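You operate a simulated robot arm through the tools that you are given. There is no shell and no other tool. Be economical: measure what you need, move in short steps, check, and stop when the job is done.

Carry out the task below with a simulated robot arm. There is one attempt and no reset: what you move stays moved.

TASK
Take the steel sieve and put it on the grey two-handled tray.
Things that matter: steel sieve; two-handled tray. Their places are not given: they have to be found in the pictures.

It is judged by the outcome, as a careful person would: the job done as asked, and still so three seconds after it is handed in. It fails if anything else is knocked over, pushed out of place, dropped, spilled or broken.

THE ROBOT
A 7-joint arm with a two-finger parallel gripper, fixed in place. Base frame: the origin is at the foot of the arm, x ahead of it, y to its left, z up; the work surface is at about z = 0. Lengths are in mm, angles in degrees, forces in N, time in s.
With the tool pointing down near the work surface it reaches from about 220 to 580 mm from the base axis. Its first joint turns from -66.0 to 66.0 degrees. Payload 2.5 kg.
Tool frame: the origin (TCP) lies between the finger pads and is the grasp point; the fingertips stand 23 mm ahead of it; z points along the fingers, y is the line along which they close. The gripper opens to 94 mm. The fingers are 38 mm wide and 10 mm thick; the gripper's body (54 by 96 mm) begins 39 mm behind the TCP.
Orientation is told as [roll, pitch, yaw] about the base's x, y, z axes, in that order, counted from this pose: with the fingers straight down and closing along the base's y, the tool's x points along the base's -x, its y along +y and its z along -z.

THE INTERFACE
- The arm moves only by the tool send_rows. Its argument "commands" is a list of rows, each an object (a shift or turn left out is 0, a gripper value left out holds the last) with "translation": the shift along the tool's x, y, z in mm, a list of three; "rotation": the turn, a rotation vector about the tool's x, y, z in degrees, a list of three; "claw": the finger opening in mm, from 0 to 94. In form: [{"translation": [x, y, z], "rotation": [wx, wy, wz], "claw": claw}, ...]. A call has 1 to 10 rows; each row is the pose to reach, as a shift and turn from the pose commanded when the call began, along the tool's axes at that moment. A row lasts 0.2 s, in which the tool goes at most 50 mm and 8.6 degrees; a call with a longer step from one row to the next is refused whole, and so is a gripper value outside its range. A pose out of reach is approached as far as the arm can. The call stops where the force on the tool passes 40 N (or 10 N more than at its start, if that is more) or the arm is blocked; 0.2 s more then pass. The fingers move at their own pace (about 108 mm/s each) and stop on an object; they squeeze with about 38 N. The grip force told is the motor's: it shows also when the fingers shut on nothing. Time passes only in rows, and 0.2 s behind the last, so rows that repeat a pose let the fingers close. It gives the time, the measured TCP pose, the force on the tool (base axes), the opening and the grip force at its end, in the units of the frame above (readings bear some noise).
- Cameras (640 x 400 px; columns grow to the right, rows downward): "scene" is fixed at [100.5, -397.7, 543.1]; the picture's right is [0.94, -0.34, 0.00], its down [-0.20, -0.56, -0.80] and it looks along [0.27, 0.76, -0.60] (base axes); focal length 325 px, centre (320, 200). "wrist" rides on the gripper at [-39, 0, -44] in the tool frame; the picture's right is [0.00, -1.00, 0.00], its down [0.97, 0.00, -0.24] and it looks along [0.24, 0.00, 0.97] (tool axes); focal length 218 px, centre (320, 200).
- snapshot(camera): a new picture of that camera. No time passes.
- probe_pixels(camera, pixels): there is no depth. For up to 12 entries [column, row, z] of the newest picture of that camera ("zoom" is the newest enlarged one), the place [x, y] in the base frame at which the ray of that pixel passes the height z, good to about 2 mm. No time passes.
- inspect(camera, box): a new picture of the part [left, top, right, bottom] of that camera's present view, enlarged. No time passes.
- sign_off(): hands the job in; it is judged then, once.

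Work in short steps. Measure before you move; look again where a grasp or a placing could have gone wrong, and mend it. You have 60 turns and 30 pictures in all, the two below and enlarged ones among them. Open the gripper and draw the arm clear of the work before you hand the job in, unless the task says otherwise; then end with one line.

The tools are called after ">>>" by a JSON object that holds its "op" and its "data". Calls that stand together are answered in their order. send_rows: Moves the arm, as the interface text tells. Its arguments: {"type":"object","properties":{"commands":{"type":"array"}},"required":["commands"]} The other tools are called the same way: snapshot (camera) takes a picture; probe_pixels (camera, pixels) gives the place at which the rays of pixels pass given heights; inspect (camera, box) takes an enlarged picture of a part of a camera's view; sign_off () hands the job in.

At the start:

```text
clock: 0.0
tool_pos: [268.5, 277.7, 304.8]
tool_rot: [-0.1, 0.1, -0.1]
ft_force: [0.4, 0.6, -1.2]
grip_width: 94.1
gripper_force: 0.1
```

scene: 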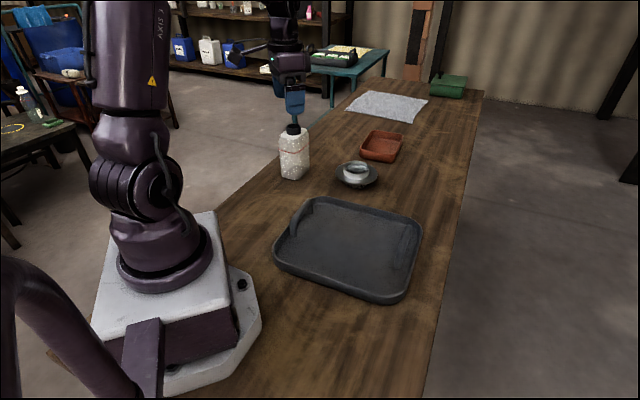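
wrist: 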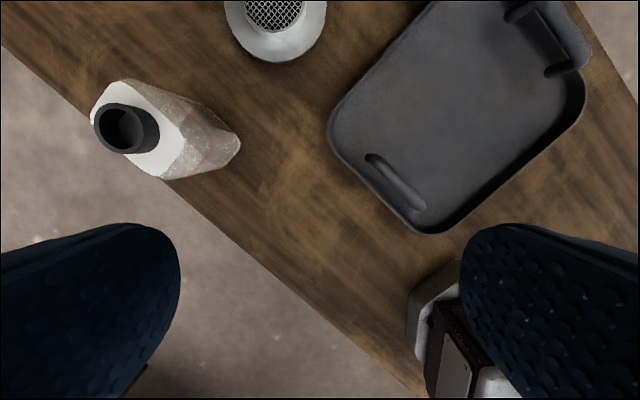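

The sieve seems to be the round steel item at scene (357,174), and the tray is at (350,248). I'll enlarge both views and measure.

>>> {"op": "inspect", "data": {"camera": "scene", "box": [260, 110, 440, 310]}}

>>> {"op": "inspect", "data": {"camera": "wrist", "box": [200, 0, 360, 100]}}

>>> {"op": "probe_pixels", "data": {"camera": "scene", "pixels": [[357, 180, 0], [335, 177, 10], [379, 179, 10], [356, 167, 40], [356, 188, 0], [274, 262, 0], [322, 196, 30], [422, 228, 30], [402, 302, 0], [293, 180, 0]]}}

>>> {"op": "probe_pixels", "data": {"camera": "wrist", "pixels": [[225, 10, 10], [326, 10, 10], [275, 62, 5], [275, 10, 30], [330, 140, 30], [425, 233, 30], [585, 100, 30], [550, 40, 30], [430, 5, 30], [125, 130, 100]]}}

```text
2.00 times, centred on (350, 210) of scene
```

zoom: 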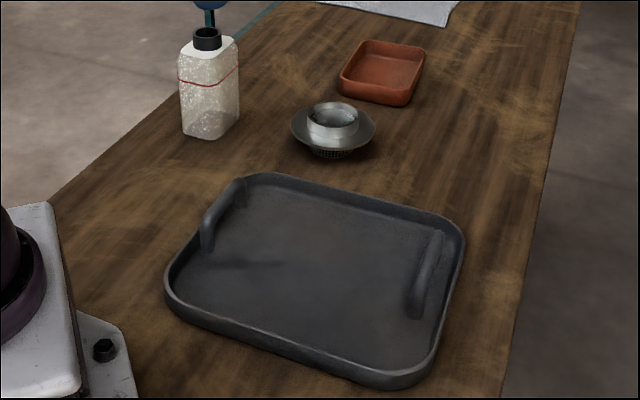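

```text
4.00 times, centred on (280, 50) of wrist
```

zoom: 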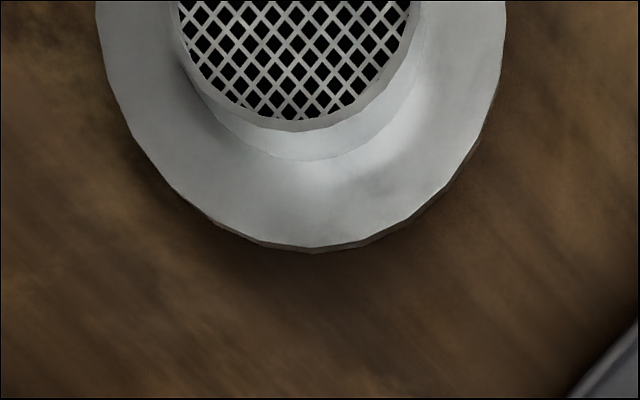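

```text
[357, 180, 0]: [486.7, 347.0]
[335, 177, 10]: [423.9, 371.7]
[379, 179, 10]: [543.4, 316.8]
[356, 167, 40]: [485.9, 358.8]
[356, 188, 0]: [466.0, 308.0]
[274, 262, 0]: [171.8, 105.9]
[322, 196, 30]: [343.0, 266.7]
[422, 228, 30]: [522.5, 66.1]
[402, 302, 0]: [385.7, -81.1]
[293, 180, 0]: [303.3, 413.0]
```

```text
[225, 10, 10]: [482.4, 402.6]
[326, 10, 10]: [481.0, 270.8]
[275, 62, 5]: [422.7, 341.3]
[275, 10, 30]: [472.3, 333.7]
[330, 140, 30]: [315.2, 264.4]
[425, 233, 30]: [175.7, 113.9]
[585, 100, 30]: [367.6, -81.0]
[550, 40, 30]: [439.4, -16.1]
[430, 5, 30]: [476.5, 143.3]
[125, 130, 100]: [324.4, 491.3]
```

The brim is about 130 mm across and centred near (480,337), with a raised collar about 75 mm across. I'll move nearer, staying high, to measure from above.

>>> {"op": "send_rows", "data": {"commands": [{"translation": [-40, 10, 0]}, {"translation": [-80, 20, 0]}, {"translation": [-120, 35, 0]}, {"translation": [-160, 50, 0]}, {"translation": [-180, 55, 0]}]}}

>>> {"op": "snapshot", "data": {"camera": "wrist"}}

>>> {"op": "inspect", "data": {"camera": "scene", "box": [317, 145, 397, 195]}}

```text
clock: 1.2
tool_pos: [447.8, 332.8, 303.9]
tool_rot: [0.0, 0.0, 0.0]
ft_force: [1.1, 0.2, -0.4]
grip_width: 94.0
gripper_force: 0.2
```

```text
25 pictures are left
```

wrist: 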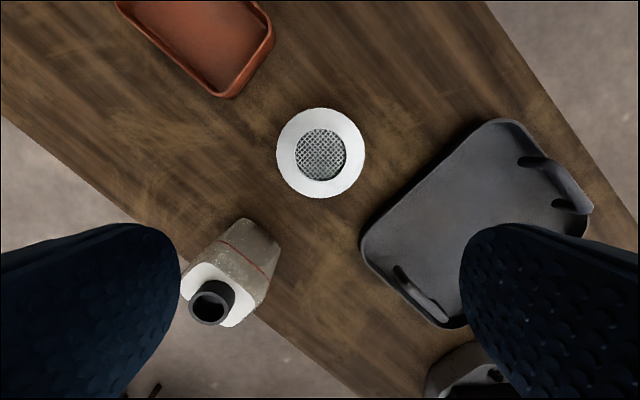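

```text
8.00 times, centred on (357, 170) of scene
```

zoom: 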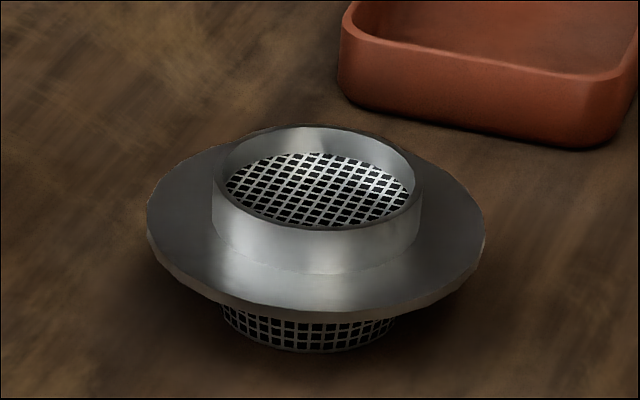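

From above, the brim centre is at wrist (320.5,153) and the collar is about 295–347 wide. I'll enlarge to get the centre.

>>> {"op": "inspect", "data": {"camera": "wrist", "box": [240, 103, 400, 203]}}

>>> {"op": "probe_pixels", "data": {"camera": "wrist", "pixels": [[276, 153, 25], [365, 153, 25], [320, 108, 25], [320, 198, 25], [294, 153, 45], [348, 153, 45]]}}

```text
4.00 times, centred on (320, 153) of wrist
```

zoom: 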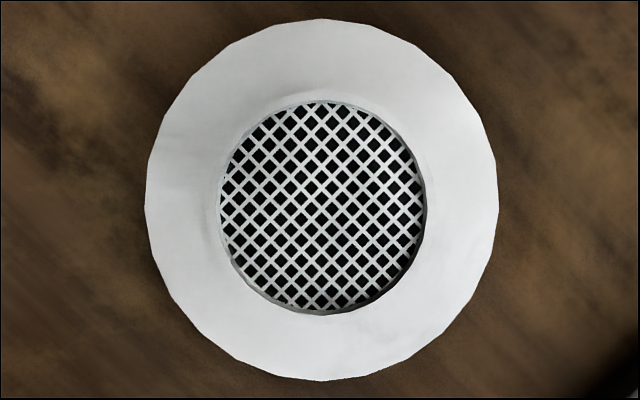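

```text
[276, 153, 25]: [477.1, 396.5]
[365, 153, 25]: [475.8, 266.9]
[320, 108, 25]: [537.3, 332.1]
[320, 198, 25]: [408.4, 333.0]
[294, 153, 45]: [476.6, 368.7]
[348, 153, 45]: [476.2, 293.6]
```

Centre is about (473,332). I'll use scene rays through the brim centre and collar-top centre to find their heights.

>>> {"op": "probe_pixels", "data": {"camera": "scene", "pixels": [[356.6, 173.5, 20], [356.6, 173.5, 30], [356.6, 173.5, 40], [356.8, 167.3, 35], [356.8, 167.3, 45], [356.8, 167.3, 55], [356.8, 167.3, 65], [346.5, 174.2, 40], [369.5, 174.2, 40]]}}

>>> {"op": "send_rows", "data": {"commands": [{"translation": [-15, -1, 40]}, {"translation": [-25, -1, 80]}, {"translation": [-25, -1, 120]}, {"translation": [-25, -1, 150]}]}}

>>> {"op": "snapshot", "data": {"camera": "wrist"}}

>>> {"op": "inspect", "data": {"camera": "scene", "box": [277, 95, 437, 195]}}

```text
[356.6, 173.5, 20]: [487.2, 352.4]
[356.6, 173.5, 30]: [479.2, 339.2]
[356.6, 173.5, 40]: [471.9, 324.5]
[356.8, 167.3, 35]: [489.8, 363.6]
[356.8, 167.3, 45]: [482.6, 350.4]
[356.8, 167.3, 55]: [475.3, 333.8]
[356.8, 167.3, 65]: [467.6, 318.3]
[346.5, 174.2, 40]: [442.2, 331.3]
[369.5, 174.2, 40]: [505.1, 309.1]
```

```text
clock: 2.2
tool_pos: [471.5, 330.9, 153.3]
tool_rot: [0.0, 0.0, -0.1]
ft_force: [0.6, 0.7, 1.1]
grip_width: 94.1
gripper_force: 0.2
```

```text
22 pictures are left
```

wrist: 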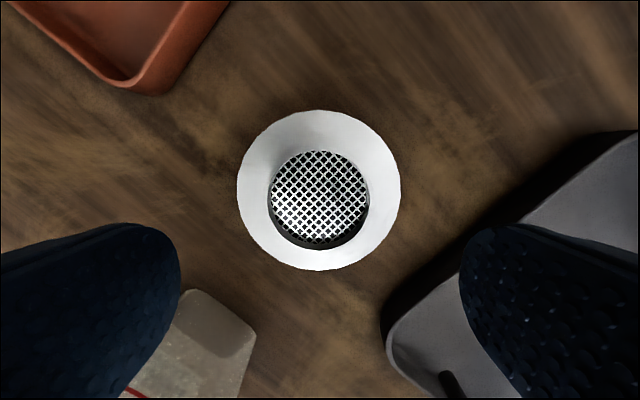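

```text
4.00 times, centred on (357, 145) of scene
```

zoom: 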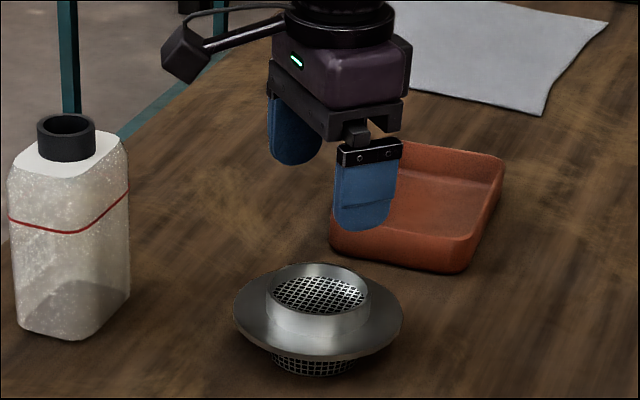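

Brim top is near z≈35 and collar top ≈57. I'll recheck the centre from this closer view.

>>> {"op": "probe_pixels", "data": {"camera": "wrist", "pixels": [[237, 190, 35], [401, 190, 35], [319, 110, 35], [319, 271, 35], [266, 198, 57], [370, 198, 57], [319, 149, 57], [319, 250, 57]]}}

>>> {"op": "inspect", "data": {"camera": "wrist", "box": [224, 130, 416, 250]}}

```text
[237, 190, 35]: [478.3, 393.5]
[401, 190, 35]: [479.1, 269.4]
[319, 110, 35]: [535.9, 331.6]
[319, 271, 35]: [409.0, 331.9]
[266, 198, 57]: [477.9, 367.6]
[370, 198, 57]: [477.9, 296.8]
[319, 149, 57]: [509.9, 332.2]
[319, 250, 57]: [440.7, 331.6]
```

```text
3.33 times, centred on (320, 190) of wrist
```

zoom: 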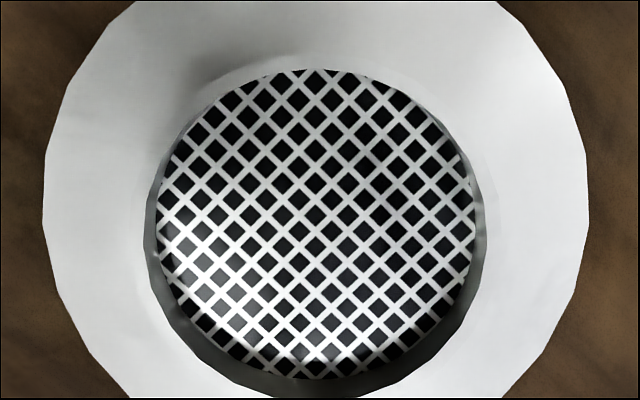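

The centre is confirmed at (473,331.7). I'll come down to TCP z=66, with tips at about 43, and check.

>>> {"op": "send_rows", "data": {"commands": [{"translation": [-1.5, 0.8, 30]}, {"translation": [-1.5, 0.8, 55]}, {"translation": [-1.5, 0.8, 72]}, {"translation": [-1.5, 0.8, 87]}]}}

>>> {"op": "inspect", "data": {"camera": "scene", "box": [307, 130, 403, 190]}}

>>> {"op": "snapshot", "data": {"camera": "wrist"}}

```text
clock: 3.2
tool_pos: [475.1, 333.2, 67.3]
tool_rot: [0.0, -0.1, 0.0]
ft_force: [-0.3, 1.0, 0.2]
grip_width: 94.0
gripper_force: 0.0
```

```text
6.67 times, centred on (355, 160) of scene
```

zoom: 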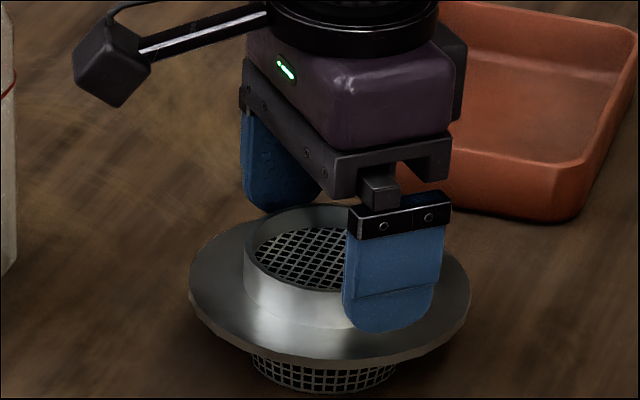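

```text
18 pictures are left
```

wrist: 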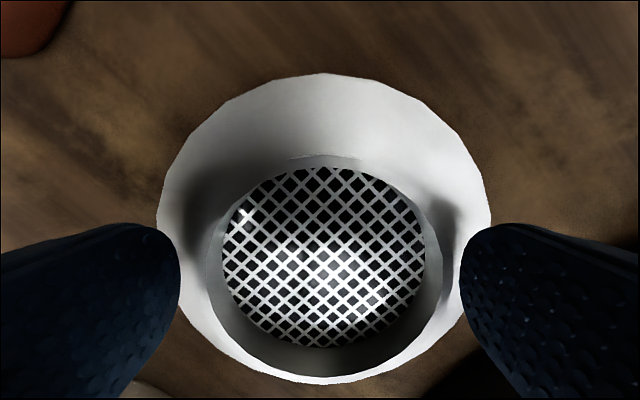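

The fingers straddle the collar with clear space on both sides. I'll go 3 mm lower and close.

>>> {"op": "send_rows", "data": {"commands": [{"translation": [1, -1, 3]}, {"translation": [1, -1, 3], "claw": 70}, {"translation": [1, -1, 3], "claw": 60}, {"translation": [1, -1, 3], "claw": 60}, {"translation": [1, -1, 3], "claw": 60}]}}

>>> {"op": "inspect", "data": {"camera": "scene", "box": [307, 130, 403, 190]}}

```text
clock: 4.4
tool_pos: [474.7, 331.3, 65.1]
tool_rot: [0.0, 0.1, 0.0]
ft_force: [0.5, -0.2, 0.5]
grip_width: 79.0
gripper_force: 38.0
```

```text
6.67 times, centred on (355, 160) of scene
```

zoom: 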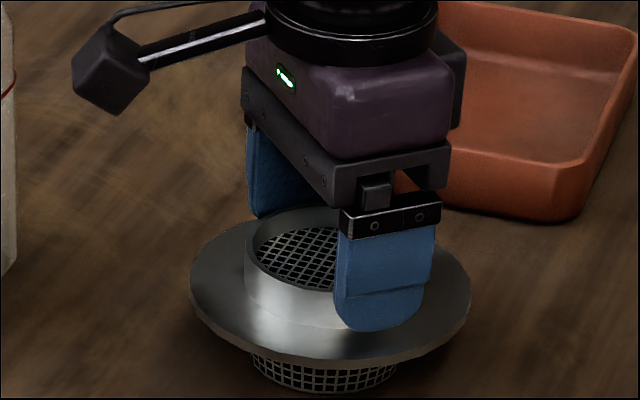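

The grip is firm at 79 mm and 38 N. I'll lift straight up slowly and check that it holds.

>>> {"op": "send_rows", "data": {"commands": [{"translation": [0, 0, -5]}, {"translation": [0, 0, -15]}, {"translation": [0, 0, -30]}, {"translation": [0, 0, -50]}, {"translation": [0, 0, -75]}, {"translation": [0, 0, -95]}, {"translation": [0, 0, -105]}, {"translation": [0, 0, -105]}]}}

>>> {"op": "snapshot", "data": {"camera": "scene"}}

>>> {"op": "probe_pixels", "data": {"camera": "scene", "pixels": [[341, 245, 5], [278, 247, 5], [318, 200, 5], [418, 230, 5], [400, 298, 5], [301, 235, 5], [320, 205, 5], [398, 265, 5], [406, 230, 5]]}}

```text
clock: 6.2
tool_pos: [472.1, 333.4, 169.9]
tool_rot: [0.0, 0.0, 0.1]
ft_force: [0.4, -0.3, 0.2]
grip_width: 60.2
gripper_force: 0.0
```

```text
16 pictures are left
```

scene: 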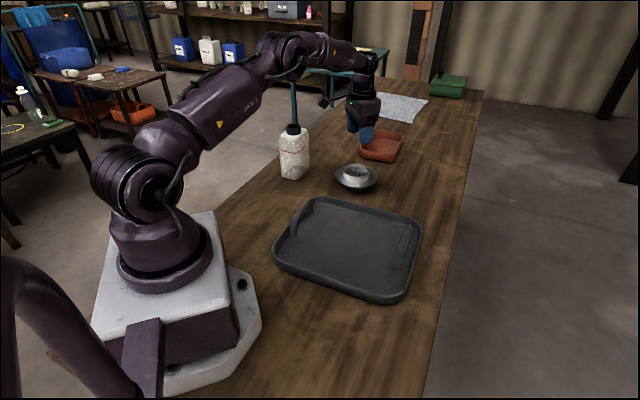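

```text
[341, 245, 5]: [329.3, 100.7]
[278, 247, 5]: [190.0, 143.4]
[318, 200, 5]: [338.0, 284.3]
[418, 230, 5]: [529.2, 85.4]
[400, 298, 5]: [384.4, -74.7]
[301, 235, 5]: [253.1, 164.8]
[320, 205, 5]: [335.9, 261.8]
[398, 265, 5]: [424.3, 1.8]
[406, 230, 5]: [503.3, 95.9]
```

The grip slid off: the opening is 60 and the sieve is still on the table, because only the rounded tips were touching. I'll look at where it stands now and grip deeper, down to the brim.

>>> {"op": "inspect", "data": {"camera": "wrist", "box": [200, 75, 440, 225]}}

>>> {"op": "inspect", "data": {"camera": "scene", "box": [317, 145, 397, 195]}}

```text
2.67 times, centred on (320, 150) of wrist
```

zoom: 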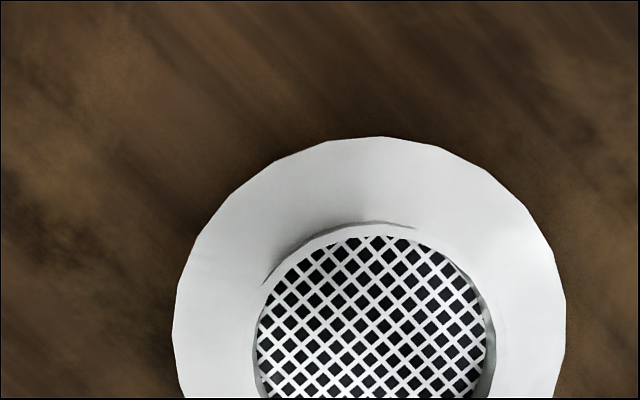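

```text
8.00 times, centred on (357, 170) of scene
```

zoom: 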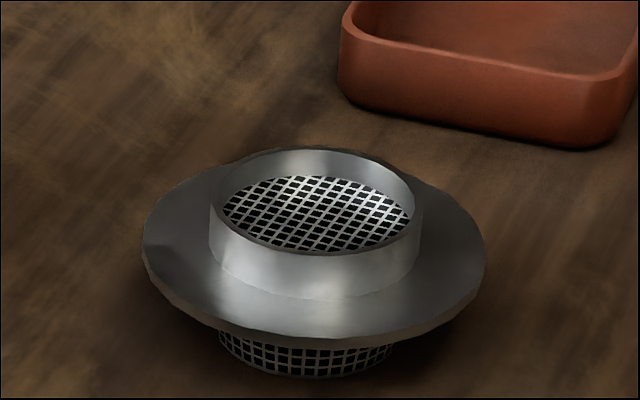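

The sieve moved a little towards the base but is upright. I'll measure it again.

>>> {"op": "snapshot", "data": {"camera": "wrist"}}

>>> {"op": "probe_pixels", "data": {"camera": "scene", "pixels": [[356.3, 176.2, 35], [356.5, 169.8, 55]]}}

```text
13 pictures are left
```

wrist: 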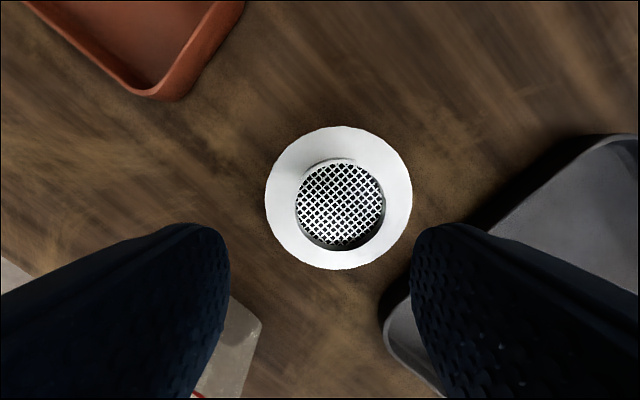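

```text
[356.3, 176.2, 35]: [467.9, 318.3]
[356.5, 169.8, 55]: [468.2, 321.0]
```

>>> {"op": "probe_pixels", "data": {"camera": "wrist", "pixels": [[265, 198, 35], [412, 198, 35], [339, 126, 35], [339, 269, 35], [294, 205, 57], [386, 205, 57]]}}

```text
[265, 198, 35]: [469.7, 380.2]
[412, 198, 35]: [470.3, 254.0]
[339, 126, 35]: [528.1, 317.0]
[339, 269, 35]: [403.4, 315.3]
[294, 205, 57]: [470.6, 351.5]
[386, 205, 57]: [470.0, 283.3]
```

The centre is now about (466,317). I'll reopen, realign, and come down to tips just above the brim (TCP z≈60).

>>> {"op": "send_rows", "data": {"commands": [{"translation": [4, -7, 0], "claw": 94}, {"translation": [8, -14.5, 15]}, {"translation": [8, -14.5, 45]}, {"translation": [8, -14.5, 75]}, {"translation": [8, -14.5, 95]}, {"translation": [8, -14.5, 107]}, {"translation": [8, -14.5, 107]}]}}

>>> {"op": "snapshot", "data": {"camera": "wrist"}}

>>> {"op": "inspect", "data": {"camera": "scene", "box": [317, 145, 397, 195]}}

```text
clock: 7.8
tool_pos: [466.3, 317.5, 62.9]
tool_rot: [0.0, 0.0, -0.1]
ft_force: [0.2, -0.7, 0.1]
grip_width: 94.0
gripper_force: 0.0
```

```text
12 pictures are left
```

wrist: 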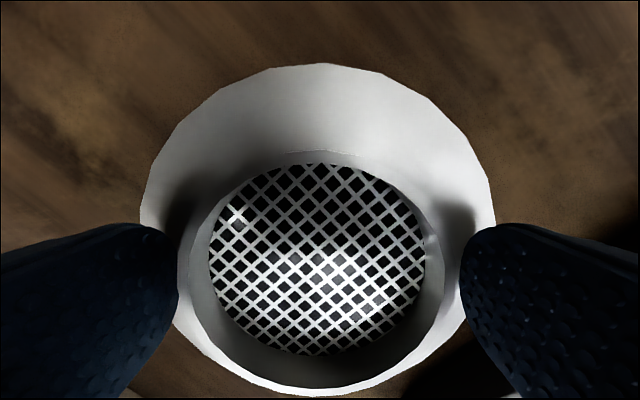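

```text
8.00 times, centred on (357, 170) of scene
```

zoom: 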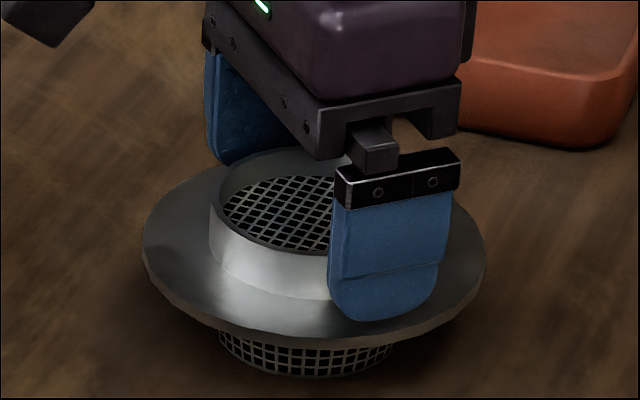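

Aligned well, and the tips are close to the brim. I'll creep down 1 mm per row until contact, watching the force.

>>> {"op": "send_rows", "data": {"commands": [{"translation": [0, 1, 1]}, {"translation": [0, 1, 2]}, {"translation": [0, 1, 2]}]}}

```text
clock: 8.6
tool_pos: [466.6, 319.2, 59.9]
tool_rot: [0.1, -0.1, 0.0]
ft_force: [-0.3, -0.2, -0.4]
grip_width: 94.0
gripper_force: 0.1
```

>>> {"op": "send_rows", "data": {"commands": [{"translation": [0, 0, 1]}, {"translation": [0, 0, 2]}, {"translation": [0, 0, 2]}]}}

```text
clock: 9.4
tool_pos: [466.3, 318.7, 59.4]
tool_rot: [0.1, -0.2, 0.0]
ft_force: [-3.9, -1.4, 11.9]
grip_width: 94.0
gripper_force: 0.0
```

Contact with the brim at z≈59.5. I'll back off about 1.5 mm, close, and lift just a little to test.

>>> {"op": "send_rows", "data": {"commands": [{"translation": [0, 0, -1.5]}, {"translation": [0, 0, -1.5], "claw": 70}, {"translation": [0, 0, -1.5], "claw": 40}, {"translation": [0, 0, -1.5], "claw": 40}, {"translation": [0, 0, -1.5], "claw": 40}]}}

>>> {"op": "send_rows", "data": {"commands": [{"translation": [0, 0, -1]}, {"translation": [0, 0, -3]}, {"translation": [0, 0, -6]}, {"translation": [0, 0, -10]}, {"translation": [0, 0, -10]}]}}

>>> {"op": "inspect", "data": {"camera": "scene", "box": [317, 145, 397, 195]}}

```text
clock: 10.6
tool_pos: [464.7, 318.6, 59.2]
tool_rot: [0.0, 0.0, 0.0]
ft_force: [-0.6, -0.1, 0.2]
grip_width: 78.8
gripper_force: 38.0
```

```text
clock: 11.8
tool_pos: [465.7, 318.0, 71.1]
tool_rot: [0.0, 0.1, -0.1]
ft_force: [0.8, -0.8, -0.8]
grip_width: 78.7
gripper_force: 38.2
```

```text
8.00 times, centred on (357, 170) of scene
```

zoom: 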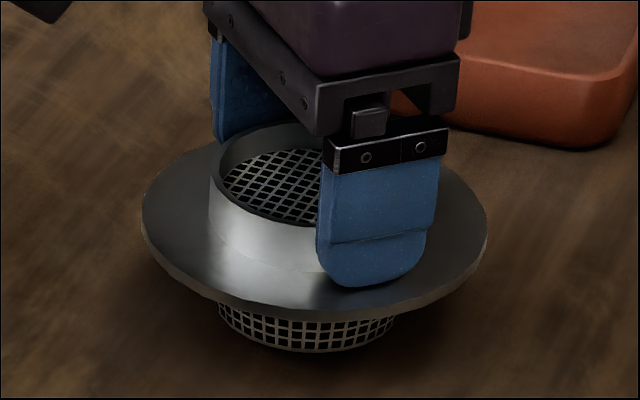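

The sieve rose cleanly with the gripper, still upright. I'll raise it gently to clear the tray.

>>> {"op": "send_rows", "data": {"commands": [{"translation": [0, 0, -8]}, {"translation": [0, 0, -18]}, {"translation": [0, 0, -30]}, {"translation": [0, 0, -42]}, {"translation": [0, 0, -54]}, {"translation": [0, 0, -66]}, {"translation": [0, 0, -76]}, {"translation": [0, 0, -82]}, {"translation": [0, 0, -82]}]}}

>>> {"op": "snapshot", "data": {"camera": "scene"}}

```text
clock: 13.8
tool_pos: [466.2, 317.8, 152.0]
tool_rot: [-0.1, 0.0, 0.0]
ft_force: [0.0, -0.5, -2.1]
grip_width: 78.7
gripper_force: 38.2
```

```text
9 pictures are left
```

scene: 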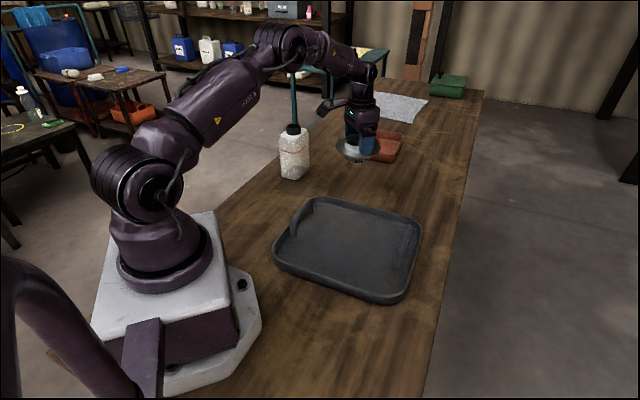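

It is held well. I'll carry it over the tray to about (358,107) in gentle steps.

>>> {"op": "send_rows", "data": {"commands": [{"translation": [3, -6, 0]}, {"translation": [9, -18, 0]}, {"translation": [18, -35, 0]}, {"translation": [28, -54, 0]}, {"translation": [38, -74, 0]}, {"translation": [48, -94, 0]}, {"translation": [58, -113, 0]}, {"translation": [67, -130, 0]}, {"translation": [73, -142, 0]}, {"translation": [76, -148, 0]}]}}

>>> {"op": "send_rows", "data": {"commands": [{"translation": [3, -6, 0]}, {"translation": [9, -18, 0]}, {"translation": [17, -34, 0]}, {"translation": [24, -48, 0]}, {"translation": [30, -58, 0]}, {"translation": [32, -63, 0]}, {"translation": [32, -63, 0]}]}}

>>> {"op": "inspect", "data": {"camera": "scene", "box": [260, 150, 440, 310]}}

>>> {"op": "snapshot", "data": {"camera": "wrist"}}

```text
clock: 16.0
tool_pos: [390.1, 171.0, 153.1]
tool_rot: [0.1, 0.1, -0.1]
ft_force: [0.6, 0.7, -0.6]
grip_width: 78.9
gripper_force: 38.1
```

```text
clock: 17.6
tool_pos: [358.4, 107.8, 150.7]
tool_rot: [0.0, -0.2, 0.0]
ft_force: [-0.5, 0.5, -0.7]
grip_width: 78.7
gripper_force: 38.2
```

```text
2.50 times, centred on (350, 230) of scene
```

zoom: 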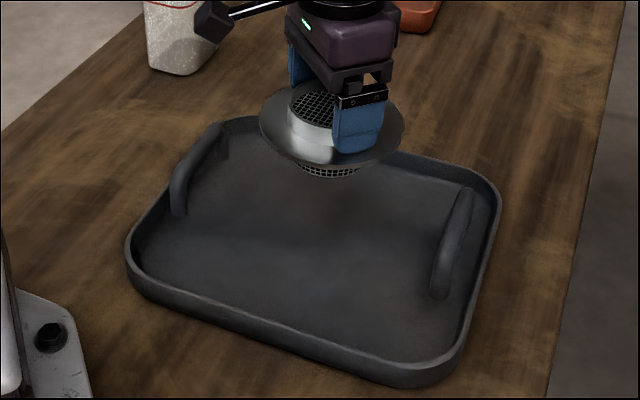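

```text
7 pictures are left
```

wrist: 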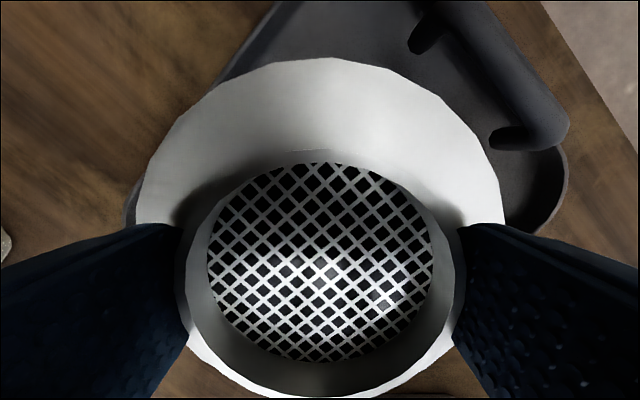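

The sieve hangs level over the middle of the tray, clear of both handles. I'll lower to about z=75, then creep.

>>> {"op": "send_rows", "data": {"commands": [{"translation": [0, 0, 8]}, {"translation": [0, 0, 20]}, {"translation": [0, 0, 35]}, {"translation": [0, 0, 50]}, {"translation": [0, 0, 62]}, {"translation": [0, 0, 72]}, {"translation": [0, 0, 78]}, {"translation": [0, 0, 78]}]}}

>>> {"op": "send_rows", "data": {"commands": [{"translation": [0, 0, 1]}, {"translation": [0, 0, 2]}, {"translation": [0, 0, 3]}, {"translation": [0, 0, 4]}, {"translation": [0, 0, 5]}, {"translation": [0, 0, 5]}]}}

>>> {"op": "inspect", "data": {"camera": "scene", "box": [270, 190, 430, 290]}}

```text
clock: 19.4
tool_pos: [358.8, 108.6, 72.9]
tool_rot: [0.0, -0.1, 0.0]
ft_force: [-0.6, -0.8, -1.9]
grip_width: 78.6
gripper_force: 37.8
```

```text
clock: 20.8
tool_pos: [357.5, 107.2, 70.3]
tool_rot: [0.0, 0.0, 0.1]
ft_force: [1.0, 0.2, -1.1]
grip_width: 78.7
gripper_force: 37.9
```

```text
4.00 times, centred on (350, 240) of scene
```

zoom: 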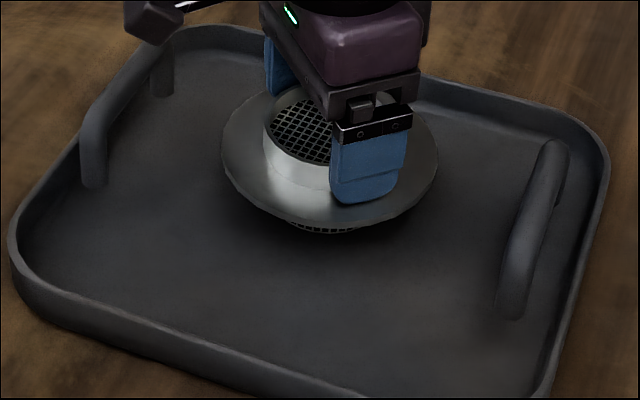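

Still no contact. I'll keep creeping down.

>>> {"op": "send_rows", "data": {"commands": [{"translation": [0, 0, 1]}, {"translation": [0, 0, 2]}, {"translation": [0, 0, 3]}, {"translation": [0, 0, 3]}]}}

>>> {"op": "send_rows", "data": {"commands": [{"translation": [0, 0, 1]}, {"translation": [0, 0, 2]}, {"translation": [0, 0, 2]}]}}

```text
clock: 21.8
tool_pos: [358.4, 107.2, 67.1]
tool_rot: [0.1, -0.1, -0.1]
ft_force: [-0.2, -0.7, -0.5]
grip_width: 78.5
gripper_force: 38.7
```

```text
clock: 22.6
tool_pos: [358.8, 106.9, 66.6]
tool_rot: [0.0, -0.1, 0.0]
ft_force: [-7.1, -3.9, 30.6]
grip_width: 78.3
gripper_force: 38.1
```

Contact on the tray floor (Fz≈31 N). I'll ease off by 1.5 mm, open, and rise straight up.

>>> {"op": "send_rows", "data": {"commands": [{"translation": [0, 0, -1]}, {"translation": [0, 0, -1.5]}, {"translation": [0, 0, -1.5], "claw": 84}, {"translation": [0, 0, -1.5], "claw": 94}, {"translation": [0, 0, -1.5], "claw": 94}]}}

>>> {"op": "snapshot", "data": {"camera": "wrist"}}

```text
clock: 23.8
tool_pos: [358.1, 107.9, 66.5]
tool_rot: [0.0, -0.1, 0.0]
ft_force: [0.3, 0.2, 0.4]
grip_width: 93.9
gripper_force: 0.0
```

```text
5 pictures are left
```

wrist: 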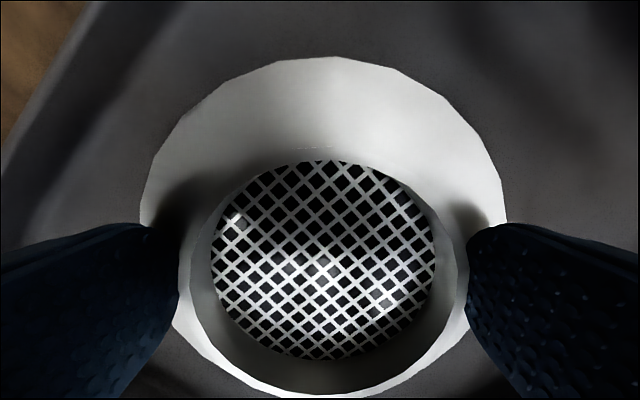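

The fingers are clear of the collar. I'll rise straight up.

>>> {"op": "send_rows", "data": {"commands": [{"translation": [0, 0, -5]}, {"translation": [0, 0, -15]}, {"translation": [0, 0, -35]}, {"translation": [0, 0, -70]}, {"translation": [0, 0, -110]}, {"translation": [0, 0, -150]}, {"translation": [0, 0, -190]}, {"translation": [0, 0, -220]}, {"translation": [0, 0, -220]}]}}

>>> {"op": "snapshot", "data": {"camera": "scene"}}

```text
clock: 25.8
tool_pos: [358.3, 108.7, 285.4]
tool_rot: [-0.1, 0.0, 0.0]
ft_force: [-0.1, 0.6, -0.8]
grip_width: 94.0
gripper_force: 0.0
```

```text
4 pictures are left
```

scene: 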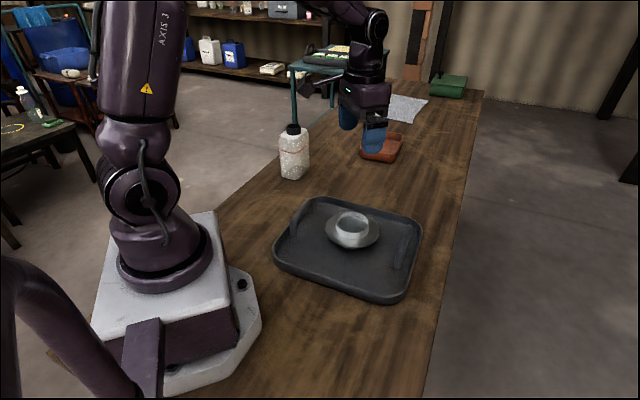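

The sieve stands upright on the tray floor at scene (352,231). Nothing else has moved, and the gripper is open and clear.

>>> {"op": "sign_off", "data": {}}

```text
The job is handed in.
```

The steel sieve is standing upright on the grey two-handled tray, between the handles; my first grip slipped and shifted the sieve about 15 mm on the table, but the second held and nothing else was moved.
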